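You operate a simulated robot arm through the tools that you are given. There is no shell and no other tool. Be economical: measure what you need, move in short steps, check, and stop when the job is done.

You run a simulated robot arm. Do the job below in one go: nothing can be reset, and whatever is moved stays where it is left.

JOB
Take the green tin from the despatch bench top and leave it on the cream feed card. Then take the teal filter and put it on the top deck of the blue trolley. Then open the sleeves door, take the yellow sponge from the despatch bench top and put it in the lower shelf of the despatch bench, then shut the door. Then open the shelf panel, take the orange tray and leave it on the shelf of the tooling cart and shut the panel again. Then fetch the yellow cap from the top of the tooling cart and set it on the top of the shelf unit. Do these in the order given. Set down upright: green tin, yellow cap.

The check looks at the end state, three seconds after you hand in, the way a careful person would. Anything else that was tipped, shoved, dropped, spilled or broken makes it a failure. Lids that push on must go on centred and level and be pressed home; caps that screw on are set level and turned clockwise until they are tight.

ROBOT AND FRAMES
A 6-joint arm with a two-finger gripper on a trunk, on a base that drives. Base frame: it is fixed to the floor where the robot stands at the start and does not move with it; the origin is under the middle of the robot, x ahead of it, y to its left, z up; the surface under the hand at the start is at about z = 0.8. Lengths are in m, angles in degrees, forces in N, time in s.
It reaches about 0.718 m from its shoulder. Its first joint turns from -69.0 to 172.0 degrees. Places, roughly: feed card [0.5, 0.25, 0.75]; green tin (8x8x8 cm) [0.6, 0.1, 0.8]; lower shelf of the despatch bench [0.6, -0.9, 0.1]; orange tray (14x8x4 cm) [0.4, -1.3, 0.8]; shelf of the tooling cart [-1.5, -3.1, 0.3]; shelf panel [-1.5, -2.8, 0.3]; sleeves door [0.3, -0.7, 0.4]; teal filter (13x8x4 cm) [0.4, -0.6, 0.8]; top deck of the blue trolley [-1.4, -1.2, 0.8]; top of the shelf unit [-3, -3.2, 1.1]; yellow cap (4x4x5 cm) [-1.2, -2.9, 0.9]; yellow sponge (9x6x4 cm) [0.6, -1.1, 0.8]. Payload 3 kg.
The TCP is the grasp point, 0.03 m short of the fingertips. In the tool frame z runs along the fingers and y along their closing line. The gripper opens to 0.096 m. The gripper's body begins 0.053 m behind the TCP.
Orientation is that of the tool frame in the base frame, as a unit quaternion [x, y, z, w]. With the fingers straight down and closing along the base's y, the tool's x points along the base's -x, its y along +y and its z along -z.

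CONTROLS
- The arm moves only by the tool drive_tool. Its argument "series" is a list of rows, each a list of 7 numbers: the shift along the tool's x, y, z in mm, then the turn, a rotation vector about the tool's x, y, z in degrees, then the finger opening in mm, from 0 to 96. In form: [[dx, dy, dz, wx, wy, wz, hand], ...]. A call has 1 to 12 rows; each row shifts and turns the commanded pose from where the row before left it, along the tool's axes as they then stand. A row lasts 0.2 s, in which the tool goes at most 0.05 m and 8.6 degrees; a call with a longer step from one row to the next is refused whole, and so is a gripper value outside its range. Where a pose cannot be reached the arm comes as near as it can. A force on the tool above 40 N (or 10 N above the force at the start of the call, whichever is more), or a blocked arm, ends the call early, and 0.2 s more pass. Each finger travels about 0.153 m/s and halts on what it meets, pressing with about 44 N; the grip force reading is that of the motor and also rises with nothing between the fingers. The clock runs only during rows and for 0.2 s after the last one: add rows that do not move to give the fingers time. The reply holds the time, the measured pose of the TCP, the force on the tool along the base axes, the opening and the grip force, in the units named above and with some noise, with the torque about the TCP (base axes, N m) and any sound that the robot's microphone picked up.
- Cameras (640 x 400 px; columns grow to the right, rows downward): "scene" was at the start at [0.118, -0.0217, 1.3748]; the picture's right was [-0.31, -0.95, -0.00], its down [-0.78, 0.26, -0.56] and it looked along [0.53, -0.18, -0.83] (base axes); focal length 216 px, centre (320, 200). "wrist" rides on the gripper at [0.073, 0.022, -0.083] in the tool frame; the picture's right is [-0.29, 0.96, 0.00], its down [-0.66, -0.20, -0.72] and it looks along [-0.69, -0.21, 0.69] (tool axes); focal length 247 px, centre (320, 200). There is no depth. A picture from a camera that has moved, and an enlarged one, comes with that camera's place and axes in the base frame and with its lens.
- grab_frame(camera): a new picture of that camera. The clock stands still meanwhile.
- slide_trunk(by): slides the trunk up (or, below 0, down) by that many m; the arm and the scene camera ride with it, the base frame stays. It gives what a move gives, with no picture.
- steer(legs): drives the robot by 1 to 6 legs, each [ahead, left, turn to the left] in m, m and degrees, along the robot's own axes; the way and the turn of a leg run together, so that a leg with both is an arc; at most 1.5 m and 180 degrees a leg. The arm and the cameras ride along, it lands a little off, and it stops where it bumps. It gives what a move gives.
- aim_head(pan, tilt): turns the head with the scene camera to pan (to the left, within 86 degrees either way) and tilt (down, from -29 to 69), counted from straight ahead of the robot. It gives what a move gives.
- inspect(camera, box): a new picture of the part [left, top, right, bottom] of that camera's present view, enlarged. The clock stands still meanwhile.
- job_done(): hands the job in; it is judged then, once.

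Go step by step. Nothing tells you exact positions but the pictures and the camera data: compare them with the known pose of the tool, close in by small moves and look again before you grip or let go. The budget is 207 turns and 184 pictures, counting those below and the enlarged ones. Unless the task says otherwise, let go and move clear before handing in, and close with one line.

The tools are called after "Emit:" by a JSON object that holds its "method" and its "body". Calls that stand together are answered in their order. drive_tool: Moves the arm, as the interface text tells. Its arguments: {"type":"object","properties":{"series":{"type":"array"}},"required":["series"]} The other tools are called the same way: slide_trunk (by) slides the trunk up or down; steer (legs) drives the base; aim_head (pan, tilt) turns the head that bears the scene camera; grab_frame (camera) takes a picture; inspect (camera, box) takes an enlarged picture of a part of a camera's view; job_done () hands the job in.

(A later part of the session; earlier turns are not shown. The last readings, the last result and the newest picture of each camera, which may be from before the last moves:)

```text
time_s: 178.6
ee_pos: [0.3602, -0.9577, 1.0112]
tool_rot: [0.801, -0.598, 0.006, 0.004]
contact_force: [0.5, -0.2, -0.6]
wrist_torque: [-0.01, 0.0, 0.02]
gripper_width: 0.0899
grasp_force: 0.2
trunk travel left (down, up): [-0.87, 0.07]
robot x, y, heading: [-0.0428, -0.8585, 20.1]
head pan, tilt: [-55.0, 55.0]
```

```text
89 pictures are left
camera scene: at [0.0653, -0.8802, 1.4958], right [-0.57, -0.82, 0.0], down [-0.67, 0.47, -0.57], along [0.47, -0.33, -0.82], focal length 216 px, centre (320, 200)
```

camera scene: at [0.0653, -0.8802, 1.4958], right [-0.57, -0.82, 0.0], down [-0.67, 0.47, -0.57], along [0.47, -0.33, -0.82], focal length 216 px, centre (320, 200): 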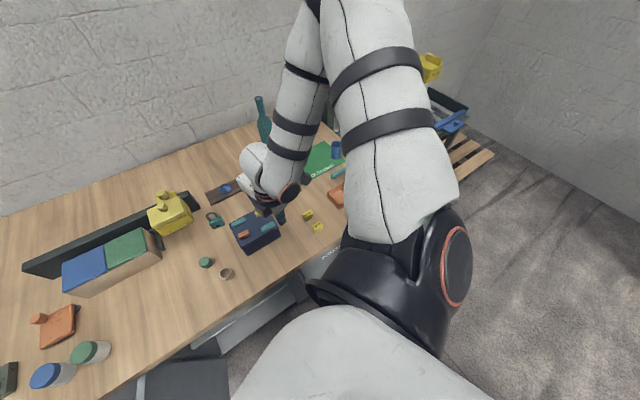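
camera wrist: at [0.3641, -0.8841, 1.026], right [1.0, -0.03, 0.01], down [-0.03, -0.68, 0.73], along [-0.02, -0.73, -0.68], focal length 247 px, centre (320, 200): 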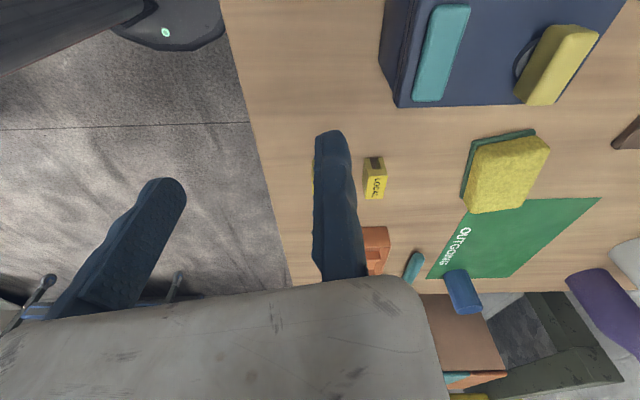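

That works freely. Move above the sponge.

Emit:
{"method": "drive_tool", "body": {"series": [[31.6, -24.2, 0, 0, 0, 0, 90], [31.6, -24.2, 0, 0, 0, 0, 90], [31.6, -24.2, 0, 0, 0, 0, 90], [31.6, -24.2, 0, 0, 0, 0, 90], [31.6, -24.2, 0, 0, 0, 0, 90], [0, 0, 0, 0, 0, 0, 90]]}}

Emit:
{"method": "grab_frame", "body": {"camera": "wrist"}}

```text
time_s: 180.0
ee_pos: [0.5145, -1.0814, 1.0147]
tool_rot: [0.803, -0.596, 0.006, 0.003]
contact_force: [0.0, 0.3, 0.6]
wrist_torque: [0.01, 0.02, -0.03]
gripper_width: 0.0901
grasp_force: 0.0
out of reach, approached as far as the arm can: row 4, 5
trunk travel left (down, up): [-0.87, 0.07]
robot x, y, heading: [-0.0369, -0.8558, 20.1]
head pan, tilt: [-55.0, 55.0]
```

```text
88 pictures are left
camera wrist: at [0.5133, -1.1562, 1.0999], right [-1.0, 0.01, -0.01], down [0.0, 0.7, 0.71], along [0.01, 0.71, -0.7], focal length 247 px, centre (320, 200)
```

wrist: 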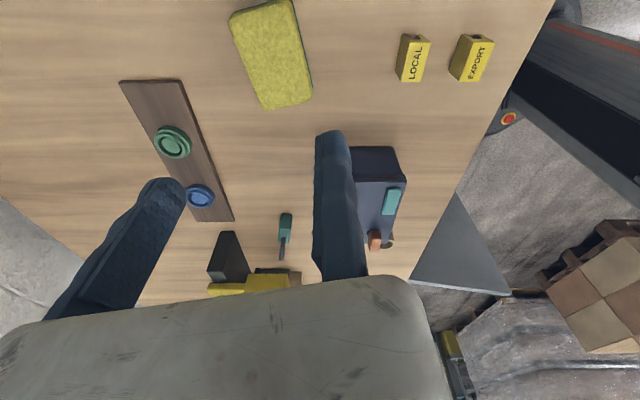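

Sponge centre (0.558, −1.076), 85×53 mm, turned ~10°. Fine-align, lower the trunk, and check.

Emit:
{"method": "drive_tool", "body": {"series": [[2, -8, 0, 0, 0, 6.4, 84], [0, 0, 0, 0, 0, 0, 84]]}}

Emit:
{"method": "slide_trunk", "body": {"by": -0.1}}

Emit:
{"method": "grab_frame", "body": {"camera": "wrist"}}

```text
time_s: 180.6
ee_pos: [0.518, -1.0849, 1.0171]
tool_rot: [0.768, -0.641, 0.007, 0.004]
contact_force: [-0.4, -0.7, 0.8]
wrist_torque: [-0.01, 0.01, 0.0]
gripper_width: 0.0835
grasp_force: 0.1
out of reach, approached as far as the arm can: row 1
trunk travel left (down, up): [-0.87, 0.07]
robot x, y, heading: [-0.0422, -0.8568, 19.7]
head pan, tilt: [-55.0, 55.0]
```

```text
time_s: 181.9
ee_pos: [0.5178, -1.0851, 0.9164]
tool_rot: [0.768, -0.64, 0.006, 0.003]
contact_force: [0.9, -0.3, -0.4]
wrist_torque: [0.02, 0.0, 0.01]
gripper_width: 0.084
grasp_force: 0.0
trunk travel left (down, up): [-0.77, 0.17]
robot x, y, heading: [-0.0409, -0.8551, 19.9]
head pan, tilt: [-55.0, 55.0]
```

```text
87 pictures are left
camera wrist: at [0.5093, -1.1597, 1.0009], right [-0.99, 0.12, -0.01], down [0.08, 0.7, 0.71], along [0.09, 0.71, -0.7], focal length 247 px, centre (320, 200)
```

wrist: 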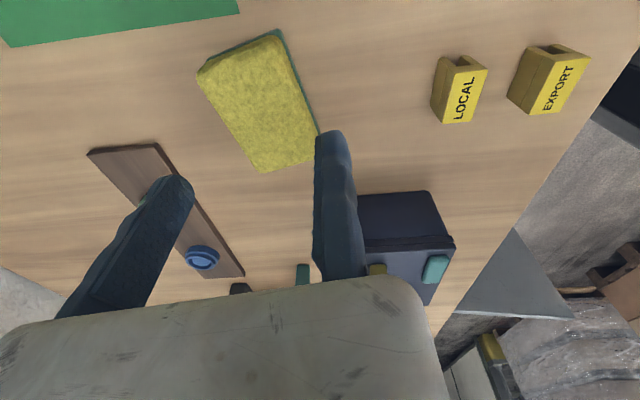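

Well aligned. Descend and grip the sponge.

Emit:
{"method": "drive_tool", "body": {"series": [[3, -4, 25, 0, 0, 0, 84], [3, 0, 25, 0, 0, 0, 84], [0, 0, 22, 0, 0, 0, 84], [0, 0, 0, 0, 0, 0, 84]]}}

Emit:
{"method": "grab_frame", "body": {"camera": "wrist"}}

```text
time_s: 182.9
ee_pos: [0.5101, -1.0987, 0.8657]
tool_rot: [0.768, -0.64, 0.008, 0.002]
contact_force: [-0.5, 0.7, -0.4]
wrist_torque: [0.02, -0.03, 0.03]
gripper_width: 0.0839
grasp_force: 0.1
out of reach, approached as far as the arm can: row 1, 2, 3
trunk travel left (down, up): [-0.77, 0.17]
robot x, y, heading: [-0.0392, -0.8576, 20.1]
head pan, tilt: [-55.0, 55.0]
```

```text
86 pictures are left
camera wrist: at [0.5017, -1.1733, 0.95], right [-0.99, 0.12, -0.01], down [0.08, 0.7, 0.71], along [0.09, 0.71, -0.7], focal length 247 px, centre (320, 200)
```

wrist: 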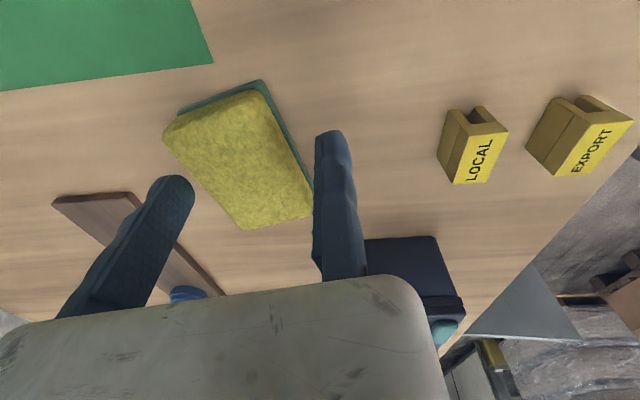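

Close enough for the grip; lower the last bit with the trunk and close.

Emit:
{"method": "slide_trunk", "body": {"by": -0.028}}

Emit:
{"method": "drive_tool", "body": {"series": [[0, 0, 0, 0, 0, 0, 70], [0, 0, 0, 0, 0, 0, 58], [0, 0, 0, 0, 0, 0, 48], [0, 0, 0, 0, 0, 0, 40], [0, 0, 0, 0, 0, 0, 30], [0, 0, 0, 0, 0, 0, 30]]}}

Emit:
{"method": "grab_frame", "body": {"camera": "wrist"}}

```text
time_s: 183.6
ee_pos: [0.5109, -1.0972, 0.8371]
tool_rot: [0.768, -0.64, 0.007, 0.003]
contact_force: [0.9, -0.2, 0.1]
wrist_torque: [0.01, 0.04, 0.03]
gripper_width: 0.0842
grasp_force: 0.0
trunk travel left (down, up): [-0.742, 0.198]
robot x, y, heading: [-0.0379, -0.8542, 20.1]
head pan, tilt: [-55.0, 55.0]
```

```text
time_s: 185.0
ee_pos: [0.5116, -1.0976, 0.8384]
tool_rot: [0.768, -0.64, 0.007, 0.003]
contact_force: [-1.1, 0.5, 1.2]
wrist_torque: [0.0, 0.0, -0.02]
gripper_width: 0.0584
grasp_force: 43.5
trunk travel left (down, up): [-0.742, 0.198]
robot x, y, heading: [-0.0384, -0.8559, 20.2]
head pan, tilt: [-55.0, 55.0]
```

```text
85 pictures are left
camera wrist: at [0.5017, -1.1733, 0.9222], right [-0.99, 0.12, -0.01], down [0.08, 0.7, 0.71], along [0.09, 0.71, -0.7], focal length 247 px, centre (320, 200)
```

wrist: 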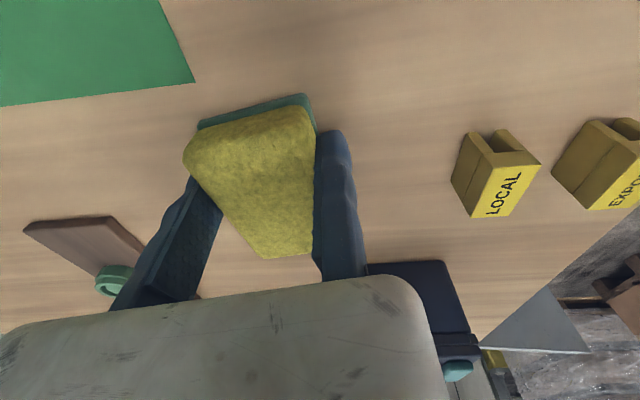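

Sponge gripped (58 mm). Lift with the trunk, then back away from the bench.

Emit:
{"method": "slide_trunk", "body": {"by": 0.18}}

Emit:
{"method": "steer", "body": {"legs": [[-0.45, 0.0, 0]]}}

Emit:
{"method": "drive_tool", "body": {"series": [[0, 0, 0, 0, 0, -8.5, 30], [0, 0, 0, 0, 0, -8.5, 30], [0, 0, 0, 0, 0, -8.5, 30], [0, 0, 0, 0, 0, -8.5, 30], [0, 0, 0, 0, 0, -8.5, 30], [0, 0, 0, 0, 0, -8.5, 30], [0, 0, 0, 0, 0, -8.5, 30], [0, 0, 0, 0, 0, -8.5, 30]]}}

Emit:
{"method": "grab_frame", "body": {"camera": "scene"}}

```text
time_s: 187.0
ee_pos: [0.5117, -1.0974, 1.0178]
tool_rot: [0.768, -0.64, 0.008, 0.003]
contact_force: [0.1, -0.2, 0.8]
wrist_torque: [-0.01, -0.01, -0.04]
gripper_width: 0.0583
grasp_force: 43.8
trunk travel left (down, up): [-0.922, 0.018]
robot x, y, heading: [-0.0431, -0.8598, 20.3]
head pan, tilt: [-55.0, 55.0]
```

```text
time_s: 189.8
ee_pos: [0.0807, -1.2565, 1.0162]
tool_rot: [0.767, -0.642, 0.008, 0.004]
contact_force: [0.4, 0.2, -0.1]
wrist_torque: [-0.01, 0.03, 0.0]
gripper_width: 0.0584
grasp_force: 43.8
trunk travel left (down, up): [-0.922, 0.018]
robot x, y, heading: [-0.4703, -1.0085, 19.8]
head pan, tilt: [-55.0, 55.0]
```

```text
time_s: 191.6
ee_pos: [0.0803, -1.2569, 1.0185]
tool_rot: [0.995, -0.101, 0.004, 0.007]
contact_force: [-0.3, -0.8, -1.3]
wrist_torque: [-0.01, -0.01, 0.0]
gripper_width: 0.0586
grasp_force: 44.1
trunk travel left (down, up): [-0.922, 0.018]
robot x, y, heading: [-0.4727, -1.0157, 20.2]
head pan, tilt: [-55.0, 55.0]
```

```text
84 pictures are left
camera scene: at [-0.3649, -1.037, 1.5478], right [-0.57, -0.82, 0.0], down [-0.67, 0.47, -0.57], along [0.47, -0.33, -0.82], focal length 216 px, centre (320, 200)
```

scene: 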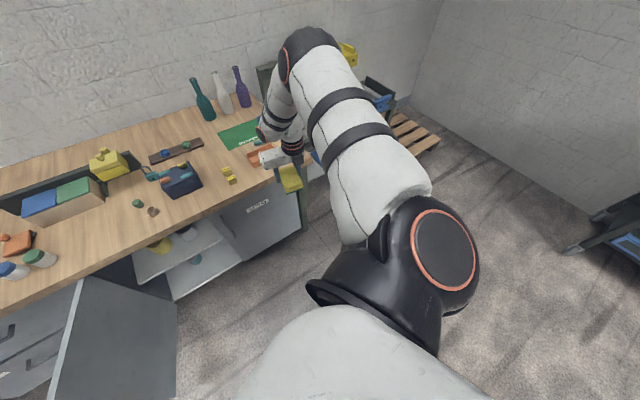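

Now turn to 45°, shift in front of the open cabinet, and pitch the tool forward.

Emit:
{"method": "steer", "body": {"legs": [[0, 0, 25], [0.06, 0.22, 0]]}}

Emit:
{"method": "drive_tool", "body": {"series": [[0, 0, 0, 0, 8.3, 0, 30], [0, 0, 0, 0, 8.3, 0, 30], [0, 0, 0, 0, 8.3, 0, 30], [0, 0, 0, 0, 8.3, 0, 30], [0, 0, 0, 0, 8.3, 0, 30], [0, 0, 0, 0, 8.3, 0, 30], [0, 0, 0, 0, 0, 0, 30]]}}

Emit:
{"method": "aim_head", "body": {"pan": -45, "tilt": 50}}

Emit:
{"method": "grab_frame", "body": {"camera": "scene"}}

```text
time_s: 194.6
ee_pos: [0.0176, -0.8019, 1.0172]
tool_rot: [0.994, 0.112, 0.006, 0.005]
contact_force: [0.3, -0.2, -0.6]
wrist_torque: [0.03, 0.01, 0.02]
gripper_width: 0.0581
grasp_force: 44.2
trunk travel left (down, up): [-0.922, 0.018]
robot x, y, heading: [-0.5845, -0.8112, 44.7]
head pan, tilt: [-55.0, 55.0]
```

```text
time_s: 196.2
ee_pos: [0.0169, -0.8015, 1.0182]
tool_rot: [0.898, 0.105, 0.424, -0.044]
contact_force: [-1.1, -0.5, 0.1]
wrist_torque: [0.05, 0.0, -0.01]
gripper_width: 0.0582
grasp_force: 43.9
trunk travel left (down, up): [-0.922, 0.018]
robot x, y, heading: [-0.5859, -0.8126, 44.6]
head pan, tilt: [-55.0, 55.0]
```

```text
time_s: 196.9
ee_pos: [0.0182, -0.8017, 1.018]
tool_rot: [0.899, 0.104, 0.424, -0.043]
contact_force: [0.0, 0.4, -0.1]
wrist_torque: [0.02, 0.05, 0.01]
gripper_width: 0.0582
grasp_force: 44.0
trunk travel left (down, up): [-0.922, 0.018]
robot x, y, heading: [-0.5851, -0.81, 44.6]
head pan, tilt: [-45.0, 50.0]
```

```text
83 pictures are left
camera scene: at [-0.4728, -0.776, 1.5542], right [-0.01, -1.0, 0.0], down [-0.77, 0.01, -0.64], along [0.64, 0.0, -0.77], focal length 216 px, centre (320, 200)
```

scene: 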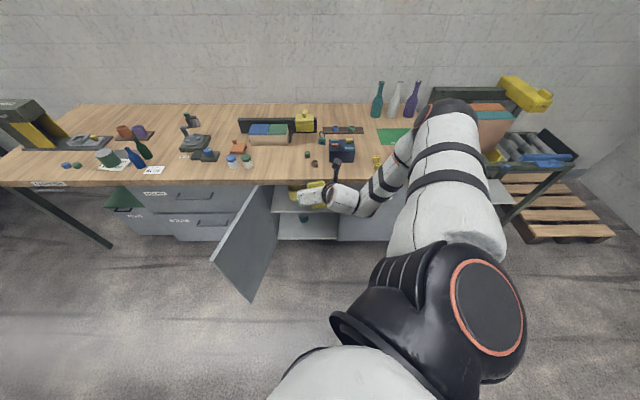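

Pose is good. Lower the trunk so the hand is level with the lower shelf opening.

Emit:
{"method": "slide_trunk", "body": {"by": -0.7}}

Emit:
{"method": "grab_frame", "body": {"camera": "wrist"}}

Emit:
{"method": "grab_frame", "body": {"camera": "scene"}}

```text
refused: -0.7 is not a number from -0.4 to 0.4
```

```text
82 pictures are left
camera wrist: at [0.0059, -0.8261, 1.1282], right [0.03, -0.98, -0.21], down [-1.0, -0.02, -0.05], along [0.04, 0.22, -0.98], focal length 247 px, centre (320, 200)
```

wrist: 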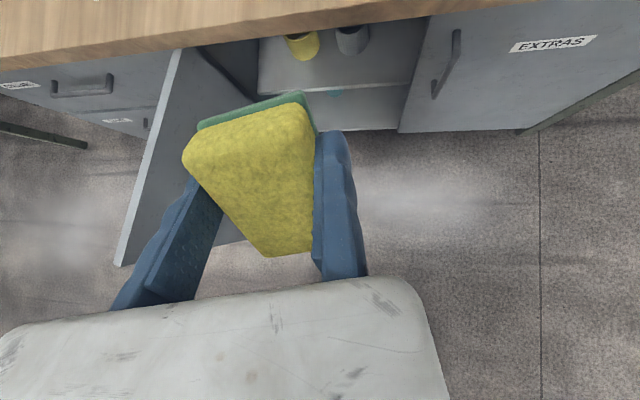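

```text
81 pictures are left
camera scene: at [-0.4728, -0.776, 1.5542], right [-0.01, -1.0, 0.0], down [-0.77, 0.01, -0.64], along [0.64, 0.0, -0.77], focal length 216 px, centre (320, 200)
```

scene: 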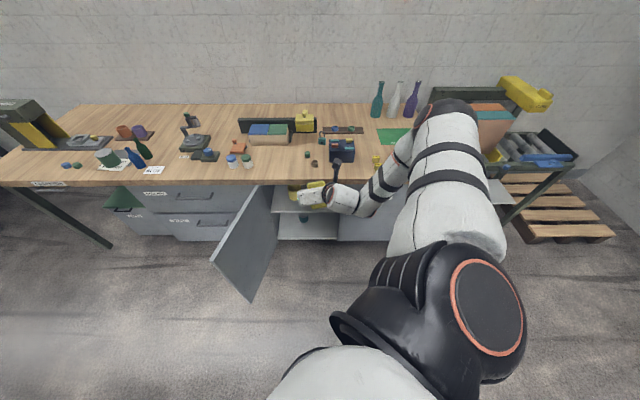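

Emit:
{"method": "slide_trunk", "body": {"by": -0.38}}

Emit:
{"method": "slide_trunk", "body": {"by": -0.32}}

Emit:
{"method": "grab_frame", "body": {"camera": "wrist"}}

Emit:
{"method": "grab_frame", "body": {"camera": "scene"}}

```text
time_s: 200.6
ee_pos: [0.0178, -0.8014, 0.6376]
tool_rot: [0.899, 0.105, 0.423, -0.043]
contact_force: [0.1, -0.1, 0.3]
wrist_torque: [0.0, 0.0, -0.02]
gripper_width: 0.0583
grasp_force: 44.6
trunk travel left (down, up): [-0.542, 0.398]
robot x, y, heading: [-0.5853, -0.8112, 44.7]
head pan, tilt: [-45.0, 50.0]
```

```text
time_s: 203.8
ee_pos: [0.0166, -0.8007, 0.3187]
tool_rot: [0.899, 0.105, 0.424, -0.043]
contact_force: [0.3, -0.5, -0.7]
wrist_torque: [-0.02, -0.02, -0.03]
gripper_width: 0.0583
grasp_force: 44.2
trunk travel left (down, up): [-0.222, 0.718]
robot x, y, heading: [-0.5885, -0.8105, 44.7]
head pan, tilt: [-45.0, 50.0]
```

```text
80 pictures are left
camera wrist: at [0.0058, -0.826, 0.4282], right [0.03, -0.98, -0.21], down [-1.0, -0.02, -0.05], along [0.04, 0.22, -0.98], focal length 247 px, centre (320, 200)
```

wrist: 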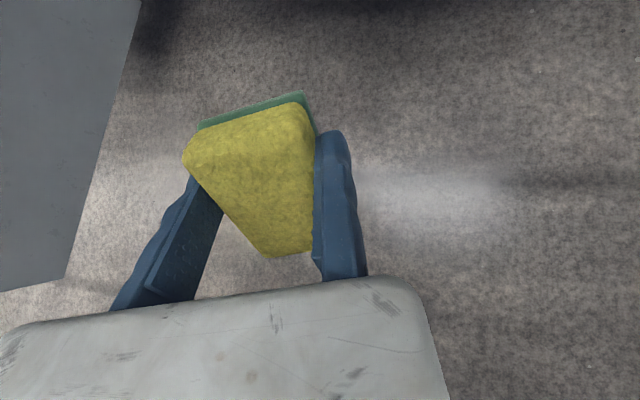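

```text
79 pictures are left
camera scene: at [-0.4729, -0.7758, 0.8543], right [-0.01, -1.0, 0.0], down [-0.77, 0.01, -0.64], along [0.64, 0.0, -0.77], focal length 216 px, centre (320, 200)
```

scene: 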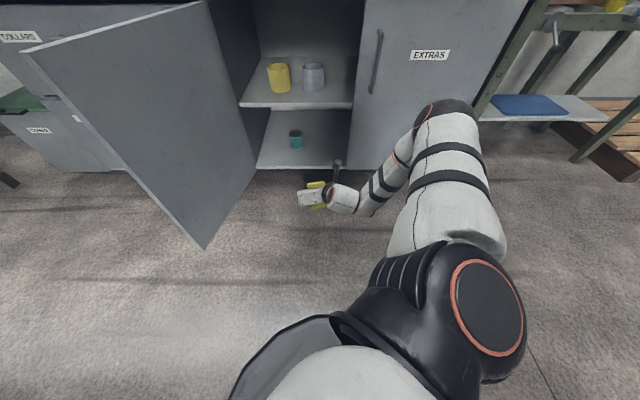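

The lower shelf is at z≈0.16, upper shelf at 0.46; the lower opening is free except a teal cup at (0.475, −0.64). I lower slightly and drive part-way in, then extend the arm.

Emit:
{"method": "slide_trunk", "body": {"by": -0.06}}

Emit:
{"method": "steer", "body": {"legs": [[0.141, -0.141, 0]]}}

Emit:
{"method": "drive_tool", "body": {"series": [[26.3, 9.4, 31.4, 0, 0, 0, 30], [26.3, 9.4, 31.4, 0, 0, 0, 30]]}}

Emit:
{"method": "grab_frame", "body": {"camera": "wrist"}}

Emit:
{"method": "grab_frame", "body": {"camera": "scene"}}

```text
time_s: 204.8
ee_pos: [0.0178, -0.8013, 0.2573]
tool_rot: [0.899, 0.105, 0.424, -0.042]
contact_force: [-0.1, 0.6, 0.3]
wrist_torque: [-0.02, 0.0, 0.0]
gripper_width: 0.0584
grasp_force: 43.9
trunk travel left (down, up): [-0.162, 0.778]
robot x, y, heading: [-0.5839, -0.8122, 44.5]
head pan, tilt: [-45.0, 50.0]
```

```text
time_s: 206.3
ee_pos: [0.2184, -0.806, 0.258]
tool_rot: [0.899, 0.104, 0.424, -0.043]
contact_force: [0.6, 0.1, -0.5]
wrist_torque: [-0.01, 0.0, 0.0]
gripper_width: 0.0583
grasp_force: 43.7
trunk travel left (down, up): [-0.162, 0.778]
robot x, y, heading: [-0.3855, -0.8137, 44.8]
head pan, tilt: [-45.0, 50.0]
```

```text
time_s: 206.9
ee_pos: [0.2946, -0.8107, 0.2778]
tool_rot: [0.899, 0.104, 0.423, -0.043]
contact_force: [0.3, -0.6, -0.6]
wrist_torque: [-0.02, 0.01, 0.0]
gripper_width: 0.0583
grasp_force: 43.6
out of reach, approached as far as the arm can: row 1, 2
trunk travel left (down, up): [-0.162, 0.778]
robot x, y, heading: [-0.3853, -0.8114, 44.7]
head pan, tilt: [-45.0, 50.0]
```

```text
78 pictures are left
camera wrist: at [0.282, -0.8358, 0.3875], right [0.03, -0.98, -0.22], down [-1.0, -0.02, -0.05], along [0.04, 0.22, -0.98], focal length 247 px, centre (320, 200)
```

wrist: 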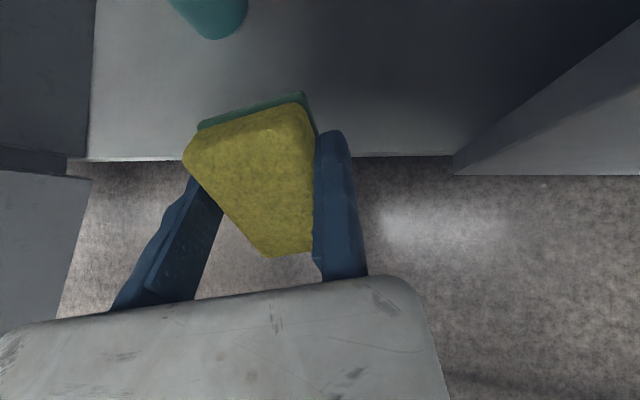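

```text
77 pictures are left
camera scene: at [-0.273, -0.7799, 0.7943], right [-0.01, -1.0, 0.0], down [-0.77, 0.01, -0.64], along [0.64, 0.0, -0.77], focal length 216 px, centre (320, 200)
```

scene: 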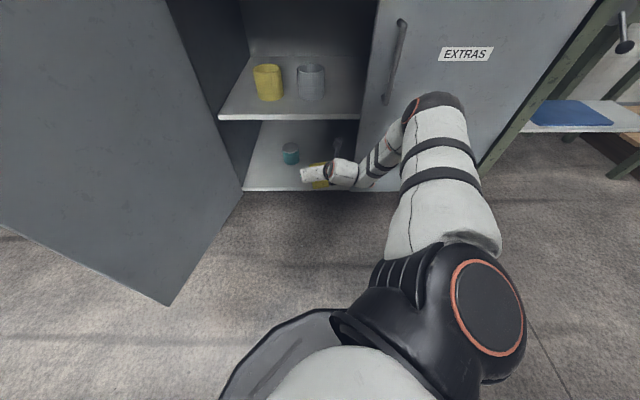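

Emit:
{"method": "drive_tool", "body": {"series": [[27, 0, -23, 0, 0, 0, 30], [27, 0, -23, 0, 0, 0, 30]]}}

Emit:
{"method": "slide_trunk", "body": {"by": -0.1}}

Emit:
{"method": "drive_tool", "body": {"series": [[26.3, 9.4, 31.4, 0, 0, 0, 30], [26.3, 9.4, 31.4, 0, 0, 0, 30]]}}

Emit:
{"method": "grab_frame", "body": {"camera": "scene"}}

```text
time_s: 207.6
ee_pos: [0.2935, -0.8094, 0.3486]
tool_rot: [0.899, 0.103, 0.423, -0.042]
contact_force: [-0.7, -0.6, -0.2]
wrist_torque: [0.03, 0.0, 0.03]
gripper_width: 0.0584
grasp_force: 44.0
trunk travel left (down, up): [-0.162, 0.778]
robot x, y, heading: [-0.3866, -0.8181, 44.7]
head pan, tilt: [-45.0, 50.0]
```

```text
time_s: 208.9
ee_pos: [0.2933, -0.8114, 0.2494]
tool_rot: [0.899, 0.103, 0.424, -0.042]
contact_force: [-0.8, 0.3, 0.7]
wrist_torque: [0.01, 0.01, 0.0]
gripper_width: 0.0584
grasp_force: 44.1
trunk travel left (down, up): [-0.062, 0.878]
robot x, y, heading: [-0.386, -0.8174, 44.5]
head pan, tilt: [-45.0, 50.0]
```

```text
time_s: 209.5
ee_pos: [0.3766, -0.811, 0.2468]
tool_rot: [0.899, 0.106, 0.422, -0.042]
contact_force: [-0.2, 1.0, -0.4]
wrist_torque: [0.02, 0.06, 0.02]
gripper_width: 0.0582
grasp_force: 43.8
trunk travel left (down, up): [-0.062, 0.878]
robot x, y, heading: [-0.3885, -0.8154, 44.7]
head pan, tilt: [-45.0, 50.0]
```

```text
76 pictures are left
camera scene: at [-0.2729, -0.7799, 0.6943], right [-0.01, -1.0, 0.0], down [-0.77, 0.01, -0.64], along [0.64, 0.0, -0.77], focal length 216 px, centre (320, 200)
```

scene: 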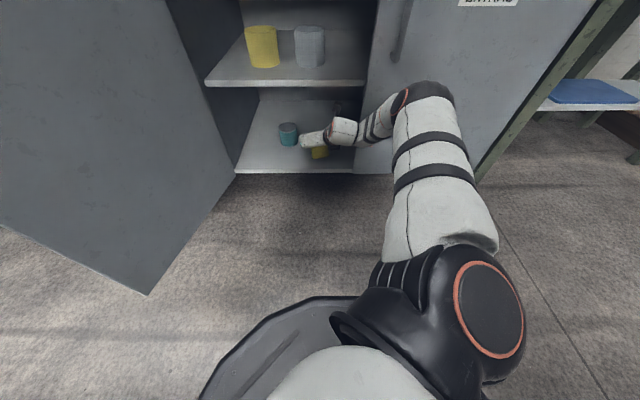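

Emit:
{"method": "drive_tool", "body": {"series": [[26.3, 9.4, 31.4, 0, 0, 0, 30], [-8, 0, 7, 0, 0, 0, 30], [-8, 0, 7, 0, 0, 0, 30], [0, 0, 0, 0, 0, 0, 30]]}}

Emit:
{"method": "grab_frame", "body": {"camera": "wrist"}}

Emit:
{"method": "inspect", "body": {"camera": "scene", "box": [220, 60, 480, 220]}}

```text
time_s: 210.5
ee_pos: [0.3728, -0.8113, 0.2345]
tool_rot: [0.898, 0.104, 0.424, -0.042]
contact_force: [-0.1, -0.1, -0.7]
wrist_torque: [0.01, 0.01, 0.01]
gripper_width: 0.0581
grasp_force: 44.0
out of reach, approached as far as the arm can: row 1, 2, 3
trunk travel left (down, up): [-0.062, 0.878]
robot x, y, heading: [-0.3893, -0.8154, 44.6]
head pan, tilt: [-45.0, 50.0]
```

```text
75 pictures are left
camera wrist: at [0.3597, -0.8356, 0.3445], right [0.03, -0.98, -0.21], down [-1.0, -0.02, -0.05], along [0.04, 0.22, -0.98], focal length 247 px, centre (320, 200)
```

wrist: 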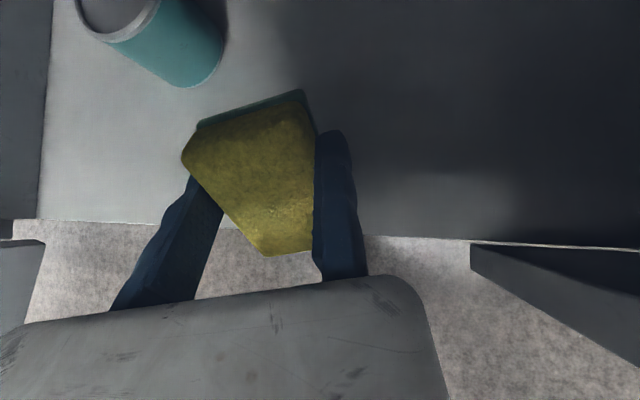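

```text
2.46 times, centred on (350, 140) of scene
camera zoom: at [-0.273, -0.7798, 0.6943], right [-0.01, -1.0, 0.0], down [-0.77, 0.01, -0.64], along [0.64, 0.0, -0.77], focal length 533 px, centre (246, 348)
```

zoom: 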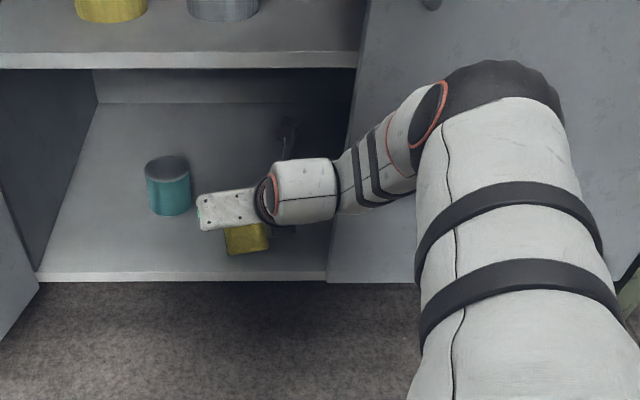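

The sponge's lower edge is about 1 cm above the shelf, a few cm inside its front edge. I drive 3 cm further in, lower by trunk, then release.

Emit:
{"method": "steer", "body": {"legs": [[0.022, -0.022, 0]]}}

Emit:
{"method": "slide_trunk", "body": {"by": -0.012}}

Emit:
{"method": "drive_tool", "body": {"series": [[0, 0, 0, 0, 0, 0, 62], [0, 0, 0, 0, 0, 0, 72], [0, 0, 0, 0, 0, 0, 80], [0, 0, 0, 0, 0, 0, 84], [0, 0, 0, 0, 0, 0, 84]]}}

Emit:
{"method": "grab_frame", "body": {"camera": "wrist"}}

```text
time_s: 211.3
ee_pos: [0.4027, -0.8098, 0.2333]
tool_rot: [0.899, 0.104, 0.423, -0.042]
contact_force: [0.1, 0.3, 0.4]
wrist_torque: [0.0, -0.02, 0.0]
gripper_width: 0.0581
grasp_force: 43.8
trunk travel left (down, up): [-0.062, 0.878]
robot x, y, heading: [-0.3559, -0.8132, 44.6]
head pan, tilt: [-45.0, 50.0]
```

```text
time_s: 211.9
ee_pos: [0.4027, -0.8114, 0.2227]
tool_rot: [0.899, 0.104, 0.424, -0.042]
contact_force: [-0.2, 0.7, -0.7]
wrist_torque: [-0.04, -0.01, 0.0]
gripper_width: 0.0583
grasp_force: 43.8
trunk travel left (down, up): [-0.05, 0.89]
robot x, y, heading: [-0.3541, -0.8107, 44.7]
head pan, tilt: [-45.0, 50.0]
```

```text
time_s: 213.1
ee_pos: [0.4024, -0.811, 0.2226]
tool_rot: [0.899, 0.104, 0.424, -0.042]
contact_force: [0.0, -0.2, -0.3]
wrist_torque: [0.01, 0.0, 0.01]
gripper_width: 0.0839
grasp_force: 0.1
trunk travel left (down, up): [-0.05, 0.89]
robot x, y, heading: [-0.3506, -0.8158, 44.8]
head pan, tilt: [-45.0, 50.0]
```

```text
73 pictures are left
camera wrist: at [0.3906, -0.8354, 0.3326], right [0.03, -0.98, -0.21], down [-1.0, -0.02, -0.05], along [0.04, 0.22, -0.98], focal length 247 px, centre (320, 200)
```

wrist: 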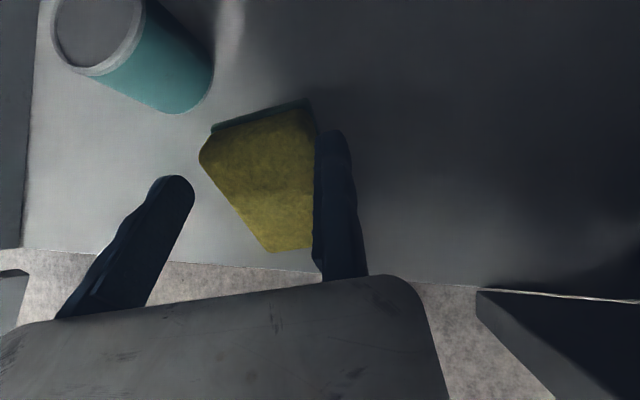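

Released. Pull the hand back along its axis and look.

Emit:
{"method": "drive_tool", "body": {"series": [[0, 0, -25, 0, 0, 0, 84], [0, 0, -40, 0, 0, 0, 84], [0, 0, -40, 0, 0, 0, 84]]}}

Emit:
{"method": "grab_frame", "body": {"camera": "wrist"}}

```text
time_s: 213.9
ee_pos: [0.3308, -0.8245, 0.2804]
tool_rot: [0.899, 0.104, 0.422, -0.042]
contact_force: [-0.5, 0.1, -0.2]
wrist_torque: [0.02, 0.0, 0.01]
gripper_width: 0.0841
grasp_force: 0.0
out of reach, approached as far as the arm can: row 1, 3
trunk travel left (down, up): [-0.05, 0.89]
robot x, y, heading: [-0.3549, -0.8144, 44.8]
head pan, tilt: [-45.0, 50.0]
```

```text
72 pictures are left
camera wrist: at [0.3185, -0.8489, 0.3907], right [0.03, -0.98, -0.21], down [-1.0, -0.02, -0.05], along [0.04, 0.22, -0.98], focal length 247 px, centre (320, 200)
```

wrist: 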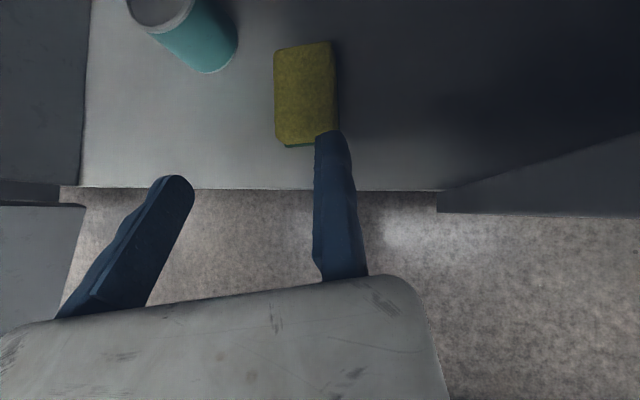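

The sponge lies flat on the lower shelf. Now I back out, raise the hand above the door, and move to the door's outer side so I can push it shut.

Emit:
{"method": "steer", "body": {"legs": [[-0.212, 0.212, 0]]}}

Emit:
{"method": "slide_trunk", "body": {"by": 0.38}}

Emit:
{"method": "slide_trunk", "body": {"by": 0.32}}

Emit:
{"method": "steer", "body": {"legs": [[0.46, 0.46, 0]]}}

Emit:
{"method": "grab_frame", "body": {"camera": "scene"}}

```text
time_s: 216.0
ee_pos: [0.0322, -0.8228, 0.2821]
tool_rot: [0.899, 0.104, 0.424, -0.042]
contact_force: [0.2, -0.3, 0.2]
wrist_torque: [0.01, 0.03, 0.0]
gripper_width: 0.084
grasp_force: 0.1
trunk travel left (down, up): [-0.05, 0.89]
robot x, y, heading: [-0.6568, -0.8099, 44.6]
head pan, tilt: [-45.0, 50.0]
```

```text
time_s: 219.6
ee_pos: [0.0336, -0.8216, 0.6605]
tool_rot: [0.899, 0.104, 0.423, -0.042]
contact_force: [-0.9, -0.3, -0.7]
wrist_torque: [0.01, 0.01, -0.03]
gripper_width: 0.0839
grasp_force: 0.1
trunk travel left (down, up): [-0.43, 0.51]
robot x, y, heading: [-0.6549, -0.8087, 44.3]
head pan, tilt: [-45.0, 50.0]
```

```text
time_s: 222.8
ee_pos: [0.0322, -0.8226, 0.9801]
tool_rot: [0.899, 0.103, 0.424, -0.041]
contact_force: [0.0, 0.0, 0.6]
wrist_torque: [0.03, 0.0, 0.03]
gripper_width: 0.0841
grasp_force: 0.0
trunk travel left (down, up): [-0.75, 0.19]
robot x, y, heading: [-0.652, -0.8103, 44.7]
head pan, tilt: [-45.0, 50.0]
```

```text
time_s: 226.4
ee_pos: [0.0268, -0.171, 0.9803]
tool_rot: [0.899, 0.105, 0.424, -0.043]
contact_force: [-1.3, -1.1, -1.1]
wrist_torque: [-0.04, 0.0, 0.01]
gripper_width: 0.0836
grasp_force: 0.1
trunk travel left (down, up): [-0.75, 0.19]
robot x, y, heading: [-0.6599, -0.162, 44.9]
head pan, tilt: [-45.0, 50.0]
```

```text
71 pictures are left
camera scene: at [-0.5467, -0.1268, 1.3823], right [0.0, -1.0, 0.0], down [-0.77, 0.0, -0.64], along [0.64, 0.0, -0.77], focal length 216 px, centre (320, 200)
```

scene: 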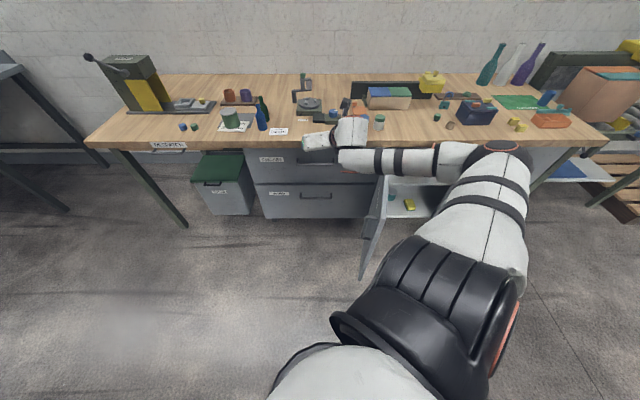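

The sponge is visible on the shelf. Close the fingers, lower beside the door's outer face, and sweep right.

Emit:
{"method": "drive_tool", "body": {"series": [[0, 0, 0, 0, 0, 0, 40], [0, 0, 0, 0, 0, 0, 0], [0, 0, 0, 0, 0, 0, 0], [0, 0, 0, 0, 0, 0, 0]]}}

Emit:
{"method": "slide_trunk", "body": {"by": -0.235}}

Emit:
{"method": "steer", "body": {"legs": [[-0.18, -0.18, 0]]}}

Emit:
{"method": "grab_frame", "body": {"camera": "scene"}}

```text
time_s: 227.4
ee_pos: [0.0269, -0.1703, 0.9809]
tool_rot: [0.899, 0.105, 0.423, -0.042]
contact_force: [0.2, 0.6, 0.7]
wrist_torque: [-0.02, 0.03, 0.04]
gripper_width: 0.0
grasp_force: 33.0
trunk travel left (down, up): [-0.75, 0.19]
robot x, y, heading: [-0.6569, -0.1603, 44.8]
head pan, tilt: [-45.0, 50.0]
```

```text
time_s: 229.9
ee_pos: [0.0261, -0.1706, 0.7459]
tool_rot: [0.899, 0.106, 0.424, -0.043]
contact_force: [-0.2, 0.0, 0.9]
wrist_torque: [0.03, 0.0, 0.01]
gripper_width: 0.0
grasp_force: 33.0
trunk travel left (down, up): [-0.515, 0.425]
robot x, y, heading: [-0.6601, -0.1626, 44.7]
head pan, tilt: [-45.0, 50.0]
```

```text
time_s: 231.7
ee_pos: [0.0292, -0.4239, 0.7465]
tool_rot: [0.898, 0.105, 0.424, -0.044]
contact_force: [0.0, 0.2, -0.1]
wrist_torque: [0.04, -0.02, 0.03]
gripper_width: 0.0001
grasp_force: 33.1
trunk travel left (down, up): [-0.515, 0.425]
robot x, y, heading: [-0.6579, -0.413, 44.7]
head pan, tilt: [-45.0, 50.0]
```

```text
70 pictures are left
camera scene: at [-0.5442, -0.3808, 1.1473], right [0.0, -1.0, 0.0], down [-0.77, 0.0, -0.64], along [0.64, 0.0, -0.77], focal length 216 px, centre (320, 200)
```

scene: 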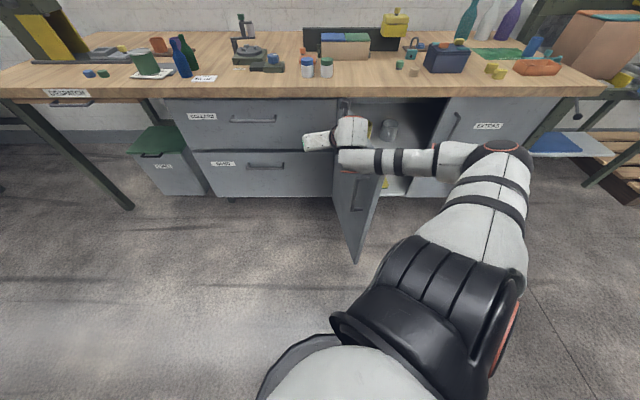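

Emit:
{"method": "steer", "body": {"legs": [[-0.14, -0.14, 0]]}}

Emit:
{"method": "grab_frame", "body": {"camera": "scene"}}

```text
time_s: 233.3
ee_pos: [0.0272, -0.6233, 0.7451]
tool_rot: [0.899, 0.105, 0.423, -0.043]
contact_force: [0.5, -0.1, 0.0]
wrist_torque: [0.03, -0.02, 0.01]
gripper_width: 0.0001
grasp_force: 32.7
trunk travel left (down, up): [-0.515, 0.425]
robot x, y, heading: [-0.6617, -0.6165, 44.6]
head pan, tilt: [-45.0, 50.0]
```

```text
69 pictures are left
camera scene: at [-0.5461, -0.5806, 1.1473], right [0.0, -1.0, 0.0], down [-0.77, 0.0, -0.64], along [0.64, 0.0, -0.77], focal length 216 px, centre (320, 200)
```

scene: 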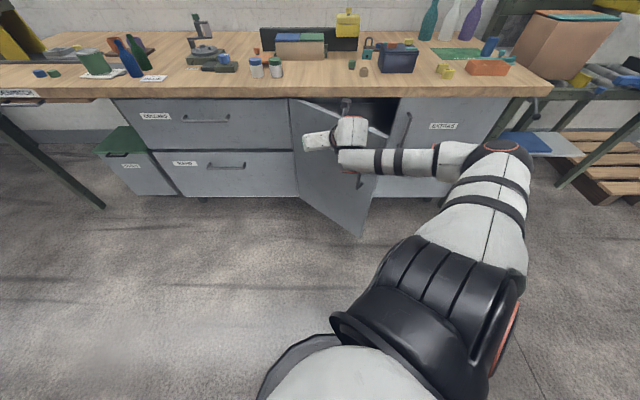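

The door follows (about 45° now). Sweep a bit more, then push forward.

Emit:
{"method": "steer", "body": {"legs": [[-0.08, -0.08, 0]]}}

Emit:
{"method": "steer", "body": {"legs": [[0.1, -0.1, 0]]}}

Emit:
{"method": "grab_frame", "body": {"camera": "scene"}}

```text
time_s: 234.5
ee_pos: [0.0262, -0.7379, 0.7451]
tool_rot: [0.899, 0.106, 0.423, -0.044]
contact_force: [0.4, 0.1, -0.1]
wrist_torque: [0.02, 0.01, 0.03]
gripper_width: 0.0
grasp_force: 33.3
trunk travel left (down, up): [-0.515, 0.425]
robot x, y, heading: [-0.6602, -0.7302, 44.6]
head pan, tilt: [-45.0, 50.0]
```

```text
time_s: 235.9
ee_pos: [0.1692, -0.7357, 0.7441]
tool_rot: [0.899, 0.106, 0.422, -0.043]
contact_force: [-0.2, 0.0, 0.2]
wrist_torque: [0.01, -0.01, -0.02]
gripper_width: 0.0001
grasp_force: 32.9
trunk travel left (down, up): [-0.515, 0.425]
robot x, y, heading: [-0.5159, -0.7312, 45.0]
head pan, tilt: [-45.0, 50.0]
```

```text
68 pictures are left
camera scene: at [-0.4032, -0.6939, 1.1472], right [0.0, -1.0, 0.0], down [-0.77, 0.0, -0.64], along [0.64, 0.0, -0.77], focal length 216 px, centre (320, 200)
```

scene: 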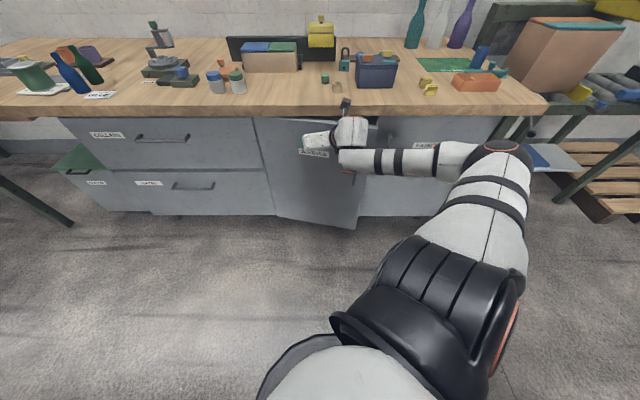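

Door at ~20°. I back off a little, lower the hand below the bench top, and push the door shut.

Emit:
{"method": "steer", "body": {"legs": [[-0.02, 0.02, 0]]}}

Emit:
{"method": "slide_trunk", "body": {"by": -0.16}}

Emit:
{"method": "steer", "body": {"legs": [[0.085, -0.085, 0]]}}

Emit:
{"method": "grab_frame", "body": {"camera": "scene"}}

```text
time_s: 236.7
ee_pos: [0.14, -0.7364, 0.7452]
tool_rot: [0.899, 0.106, 0.423, -0.043]
contact_force: [0.4, -0.2, 0.7]
wrist_torque: [-0.01, 0.0, -0.01]
gripper_width: 0.0002
grasp_force: 33.3
trunk travel left (down, up): [-0.515, 0.425]
robot x, y, heading: [-0.5478, -0.7312, 45.2]
head pan, tilt: [-45.0, 50.0]
```

```text
time_s: 238.5
ee_pos: [0.1409, -0.7363, 0.5857]
tool_rot: [0.898, 0.107, 0.424, -0.043]
contact_force: [0.0, -0.4, 0.1]
wrist_torque: [0.04, 0.02, 0.02]
gripper_width: 0.0001
grasp_force: 32.7
trunk travel left (down, up): [-0.355, 0.585]
robot x, y, heading: [-0.5469, -0.7298, 44.7]
head pan, tilt: [-45.0, 50.0]
```

```text
time_s: 239.8
ee_pos: [0.2619, -0.7344, 0.5848]
tool_rot: [0.899, 0.108, 0.422, -0.044]
contact_force: [0.3, -0.4, 0.2]
wrist_torque: [0.02, -0.02, -0.01]
gripper_width: 0.0001
grasp_force: 33.7
trunk travel left (down, up): [-0.355, 0.585]
robot x, y, heading: [-0.424, -0.7286, 45.0]
head pan, tilt: [-45.0, 50.0]
```

```text
67 pictures are left
camera scene: at [-0.3106, -0.6945, 0.9872], right [0.0, -1.0, 0.0], down [-0.77, 0.0, -0.64], along [0.64, 0.0, -0.77], focal length 216 px, centre (320, 200)
```

scene: 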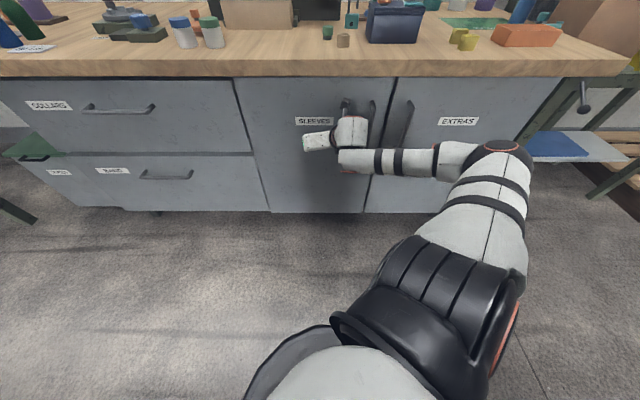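

Almost shut. Push the last centimetres until contact.

Emit:
{"method": "steer", "body": {"legs": [[0.022, -0.022, 0]]}}

Emit:
{"method": "steer", "body": {"legs": [[0.014, -0.014, 0]]}}

Emit:
{"method": "inspect", "body": {"camera": "scene", "box": [220, 50, 460, 230]}}

```text
time_s: 240.7
ee_pos: [0.2871, -0.7347, 0.5838]
tool_rot: [0.9, 0.107, 0.42, -0.046]
contact_force: [-7.1, -1.2, 4.4]
wrist_torque: [0.01, 0.02, -0.07]
gripper_width: 0.0
grasp_force: 33.3
trunk travel left (down, up): [-0.355, 0.585]
robot x, y, heading: [-0.3945, -0.7309, 45.2]
head pan, tilt: [-45.0, 50.0]
stopped in leg 1: the force on the tool passed its limit at 82 N (the readings are from after the stop); the commanded pose is now the measured one
```

```text
time_s: 241.5
ee_pos: [0.2891, -0.7344, 0.5841]
tool_rot: [0.901, 0.108, 0.417, -0.048]
contact_force: [-17.8, -3.2, 8.0]
wrist_torque: [-0.07, -0.1, -0.12]
gripper_width: 0.0
grasp_force: 33.0
trunk travel left (down, up): [-0.355, 0.585]
robot x, y, heading: [-0.3938, -0.728, 45.0]
head pan, tilt: [-45.0, 50.0]
stopped in leg 1: the force on the tool passed its limit at 62 N (the readings are from after the stop); the commanded pose is now the measured one
```

```text
2.22 times, centred on (340, 140) of scene
camera zoom: at [-0.2817, -0.6957, 0.9878], right [0.0, -1.0, 0.0], down [-0.76, 0.0, -0.65], along [0.65, 0.0, -0.76], focal length 481 px, centre (276, 333)
```

zoom: 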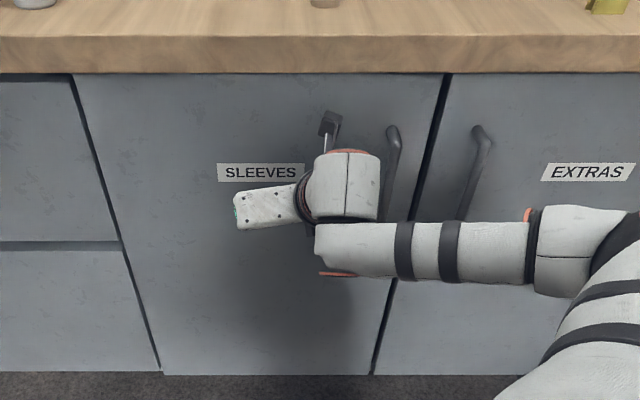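

The door is shut firmly. I back off, raise the trunk and drive to the tooling cart.

Emit:
{"method": "steer", "body": {"legs": [[-0.2, 0.2, 0]]}}

Emit:
{"method": "slide_trunk", "body": {"by": 0.35}}

Emit:
{"method": "steer", "body": {"legs": [[-0.85, -0.85, 0], [0, 0, -135]]}}

Emit:
{"method": "aim_head", "body": {"pan": -20, "tilt": 30}}

Emit:
{"method": "grab_frame", "body": {"camera": "scene"}}

```text
time_s: 243.4
ee_pos: [0.0051, -0.7351, 0.5807]
tool_rot: [0.903, 0.106, 0.414, -0.047]
contact_force: [-1.2, -0.1, 0.5]
wrist_torque: [-0.01, -0.01, 0.0]
gripper_width: 0.0002
grasp_force: 33.0
trunk travel left (down, up): [-0.355, 0.585]
robot x, y, heading: [-0.6793, -0.7319, 45.0]
head pan, tilt: [-45.0, 50.0]
```

```text
time_s: 246.9
ee_pos: [0.0055, -0.7349, 0.9306]
tool_rot: [0.902, 0.106, 0.415, -0.047]
contact_force: [-0.1, 0.2, 0.4]
wrist_torque: [0.0, -0.03, 0.0]
gripper_width: 0.0
grasp_force: 33.1
trunk travel left (down, up): [-0.705, 0.235]
robot x, y, heading: [-0.6762, -0.7318, 44.9]
head pan, tilt: [-45.0, 50.0]
```

```text
time_s: 258.5
ee_pos: [-1.1987, -2.3766, 0.9307]
tool_rot: [-0.431, 0.8, -0.197, -0.369]
contact_force: [-0.5, -0.5, -0.1]
wrist_torque: [0.0, 0.01, 0.01]
gripper_width: 0.0
grasp_force: 33.0
trunk travel left (down, up): [-0.705, 0.235]
robot x, y, heading: [-0.6988, -1.9122, -91.6]
head pan, tilt: [-45.0, 50.0]
```

```text
time_s: 259.4
ee_pos: [-1.1983, -2.376, 0.9293]
tool_rot: [-0.431, 0.8, -0.197, -0.369]
contact_force: [0.6, -0.6, 0.3]
wrist_torque: [-0.03, 0.01, -0.02]
gripper_width: 0.0001
grasp_force: 33.0
trunk travel left (down, up): [-0.705, 0.235]
robot x, y, heading: [-0.6965, -1.9144, -92.0]
head pan, tilt: [-20.0, 30.0]
```

```text
65 pictures are left
camera scene: at [-0.7351, -2.0462, 1.3667], right [-0.93, 0.37, 0.0], down [0.19, 0.46, -0.87], along [-0.32, -0.8, -0.5], focal length 216 px, centre (320, 200)
```

scene: 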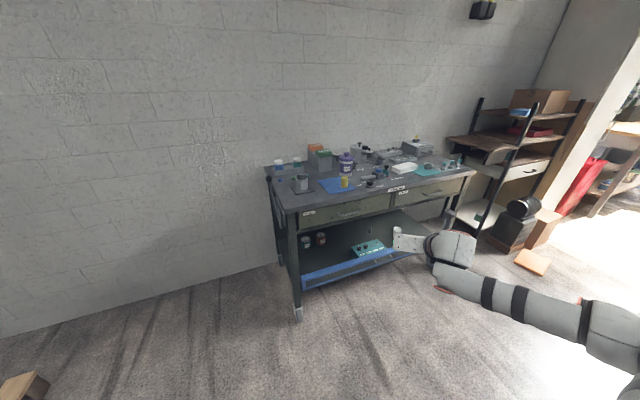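

Emit:
{"method": "inspect", "body": {"camera": "scene", "box": [250, 130, 490, 320]}}

Emit:
{"method": "inspect", "body": {"camera": "scene", "box": [290, 220, 410, 300]}}

```text
2.11 times, centred on (370, 225) of scene
camera zoom: at [-0.7351, -2.0462, 1.3667], right [-0.93, 0.37, 0.0], down [0.19, 0.46, -0.87], along [-0.32, -0.8, -0.5], focal length 456 px, centre (215, 147)
```

zoom: 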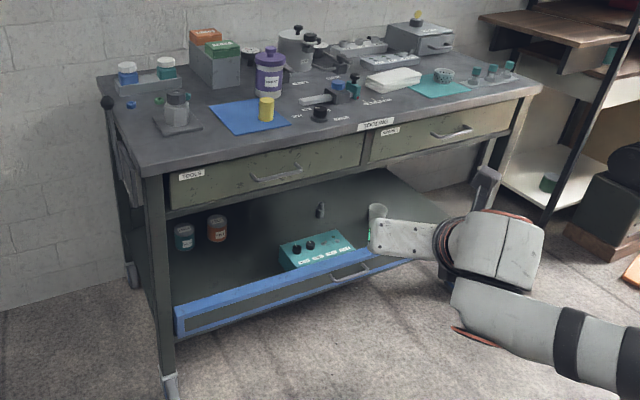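

```text
5.00 times, centred on (350, 260) of scene
camera zoom: at [-0.7351, -2.0462, 1.3667], right [-0.93, 0.37, 0.0], down [0.19, 0.46, -0.87], along [-0.32, -0.8, -0.5], focal length 1083 px, centre (170, -100)
```

zoom: 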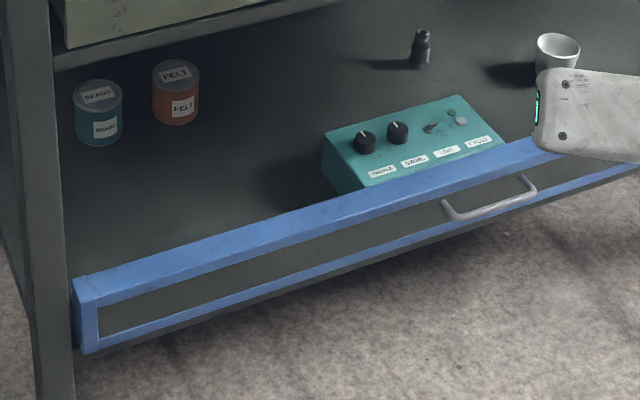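

The shelf has a low blue-framed front panel with a horizontal bar handle near (−1.5, −2.83, z 0.335). I turn the tool about its axis so the fingers can take the bar from above-front.

Emit:
{"method": "drive_tool", "body": {"series": [[0, 0, 0, 0, 0, -8.2, 40], [0, 0, 0, 0, 0, -8.2, 60], [0, 0, 0, 0, 0, -8.2, 60], [0, 0, 0, 0, 0, -8.2, 60], [0, 0, 0, 0, 0, -8.2, 60], [0, 0, 0, 0, 0, -8.2, 60], [0, 0, 0, 0, 0, -8.2, 60], [0, 0, 0, 0, 0, -8.2, 60], [0, 0, 0, 0, 0, -8.2, 60], [0, 0, 0, 0, 0, -8.2, 60], [0, 0, 0, 0, 0, -8, 60], [0, 0, 0, 0, 0, 0, 60]]}}

Emit:
{"method": "grab_frame", "body": {"camera": "scene"}}

```text
time_s: 262.0
ee_pos: [-1.1963, -2.3899, 0.9231]
tool_rot: [0.87, -0.26, -0.121, 0.4]
contact_force: [0.6, -0.3, 0.3]
wrist_torque: [-0.01, 0.0, 0.01]
gripper_width: 0.0597
grasp_force: 0.0
out of reach, approached as far as the arm can: row 10, 11
trunk travel left (down, up): [-0.705, 0.235]
robot x, y, heading: [-0.7011, -1.9093, -91.5]
head pan, tilt: [-20.0, 30.0]
```

```text
62 pictures are left
camera scene: at [-0.7351, -2.046, 1.3668], right [-0.93, 0.37, 0.0], down [0.19, 0.46, -0.87], along [-0.32, -0.8, -0.5], focal length 216 px, centre (320, 200)
```

scene: 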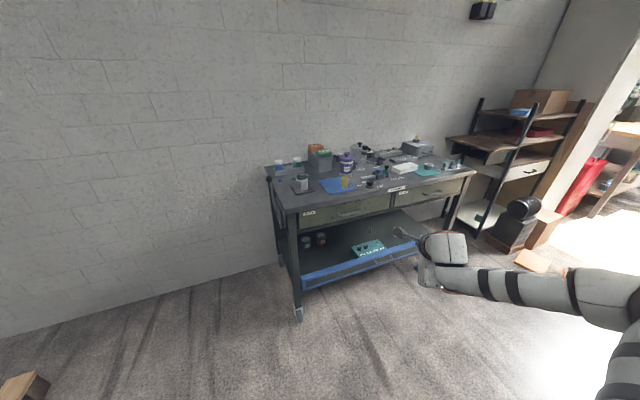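

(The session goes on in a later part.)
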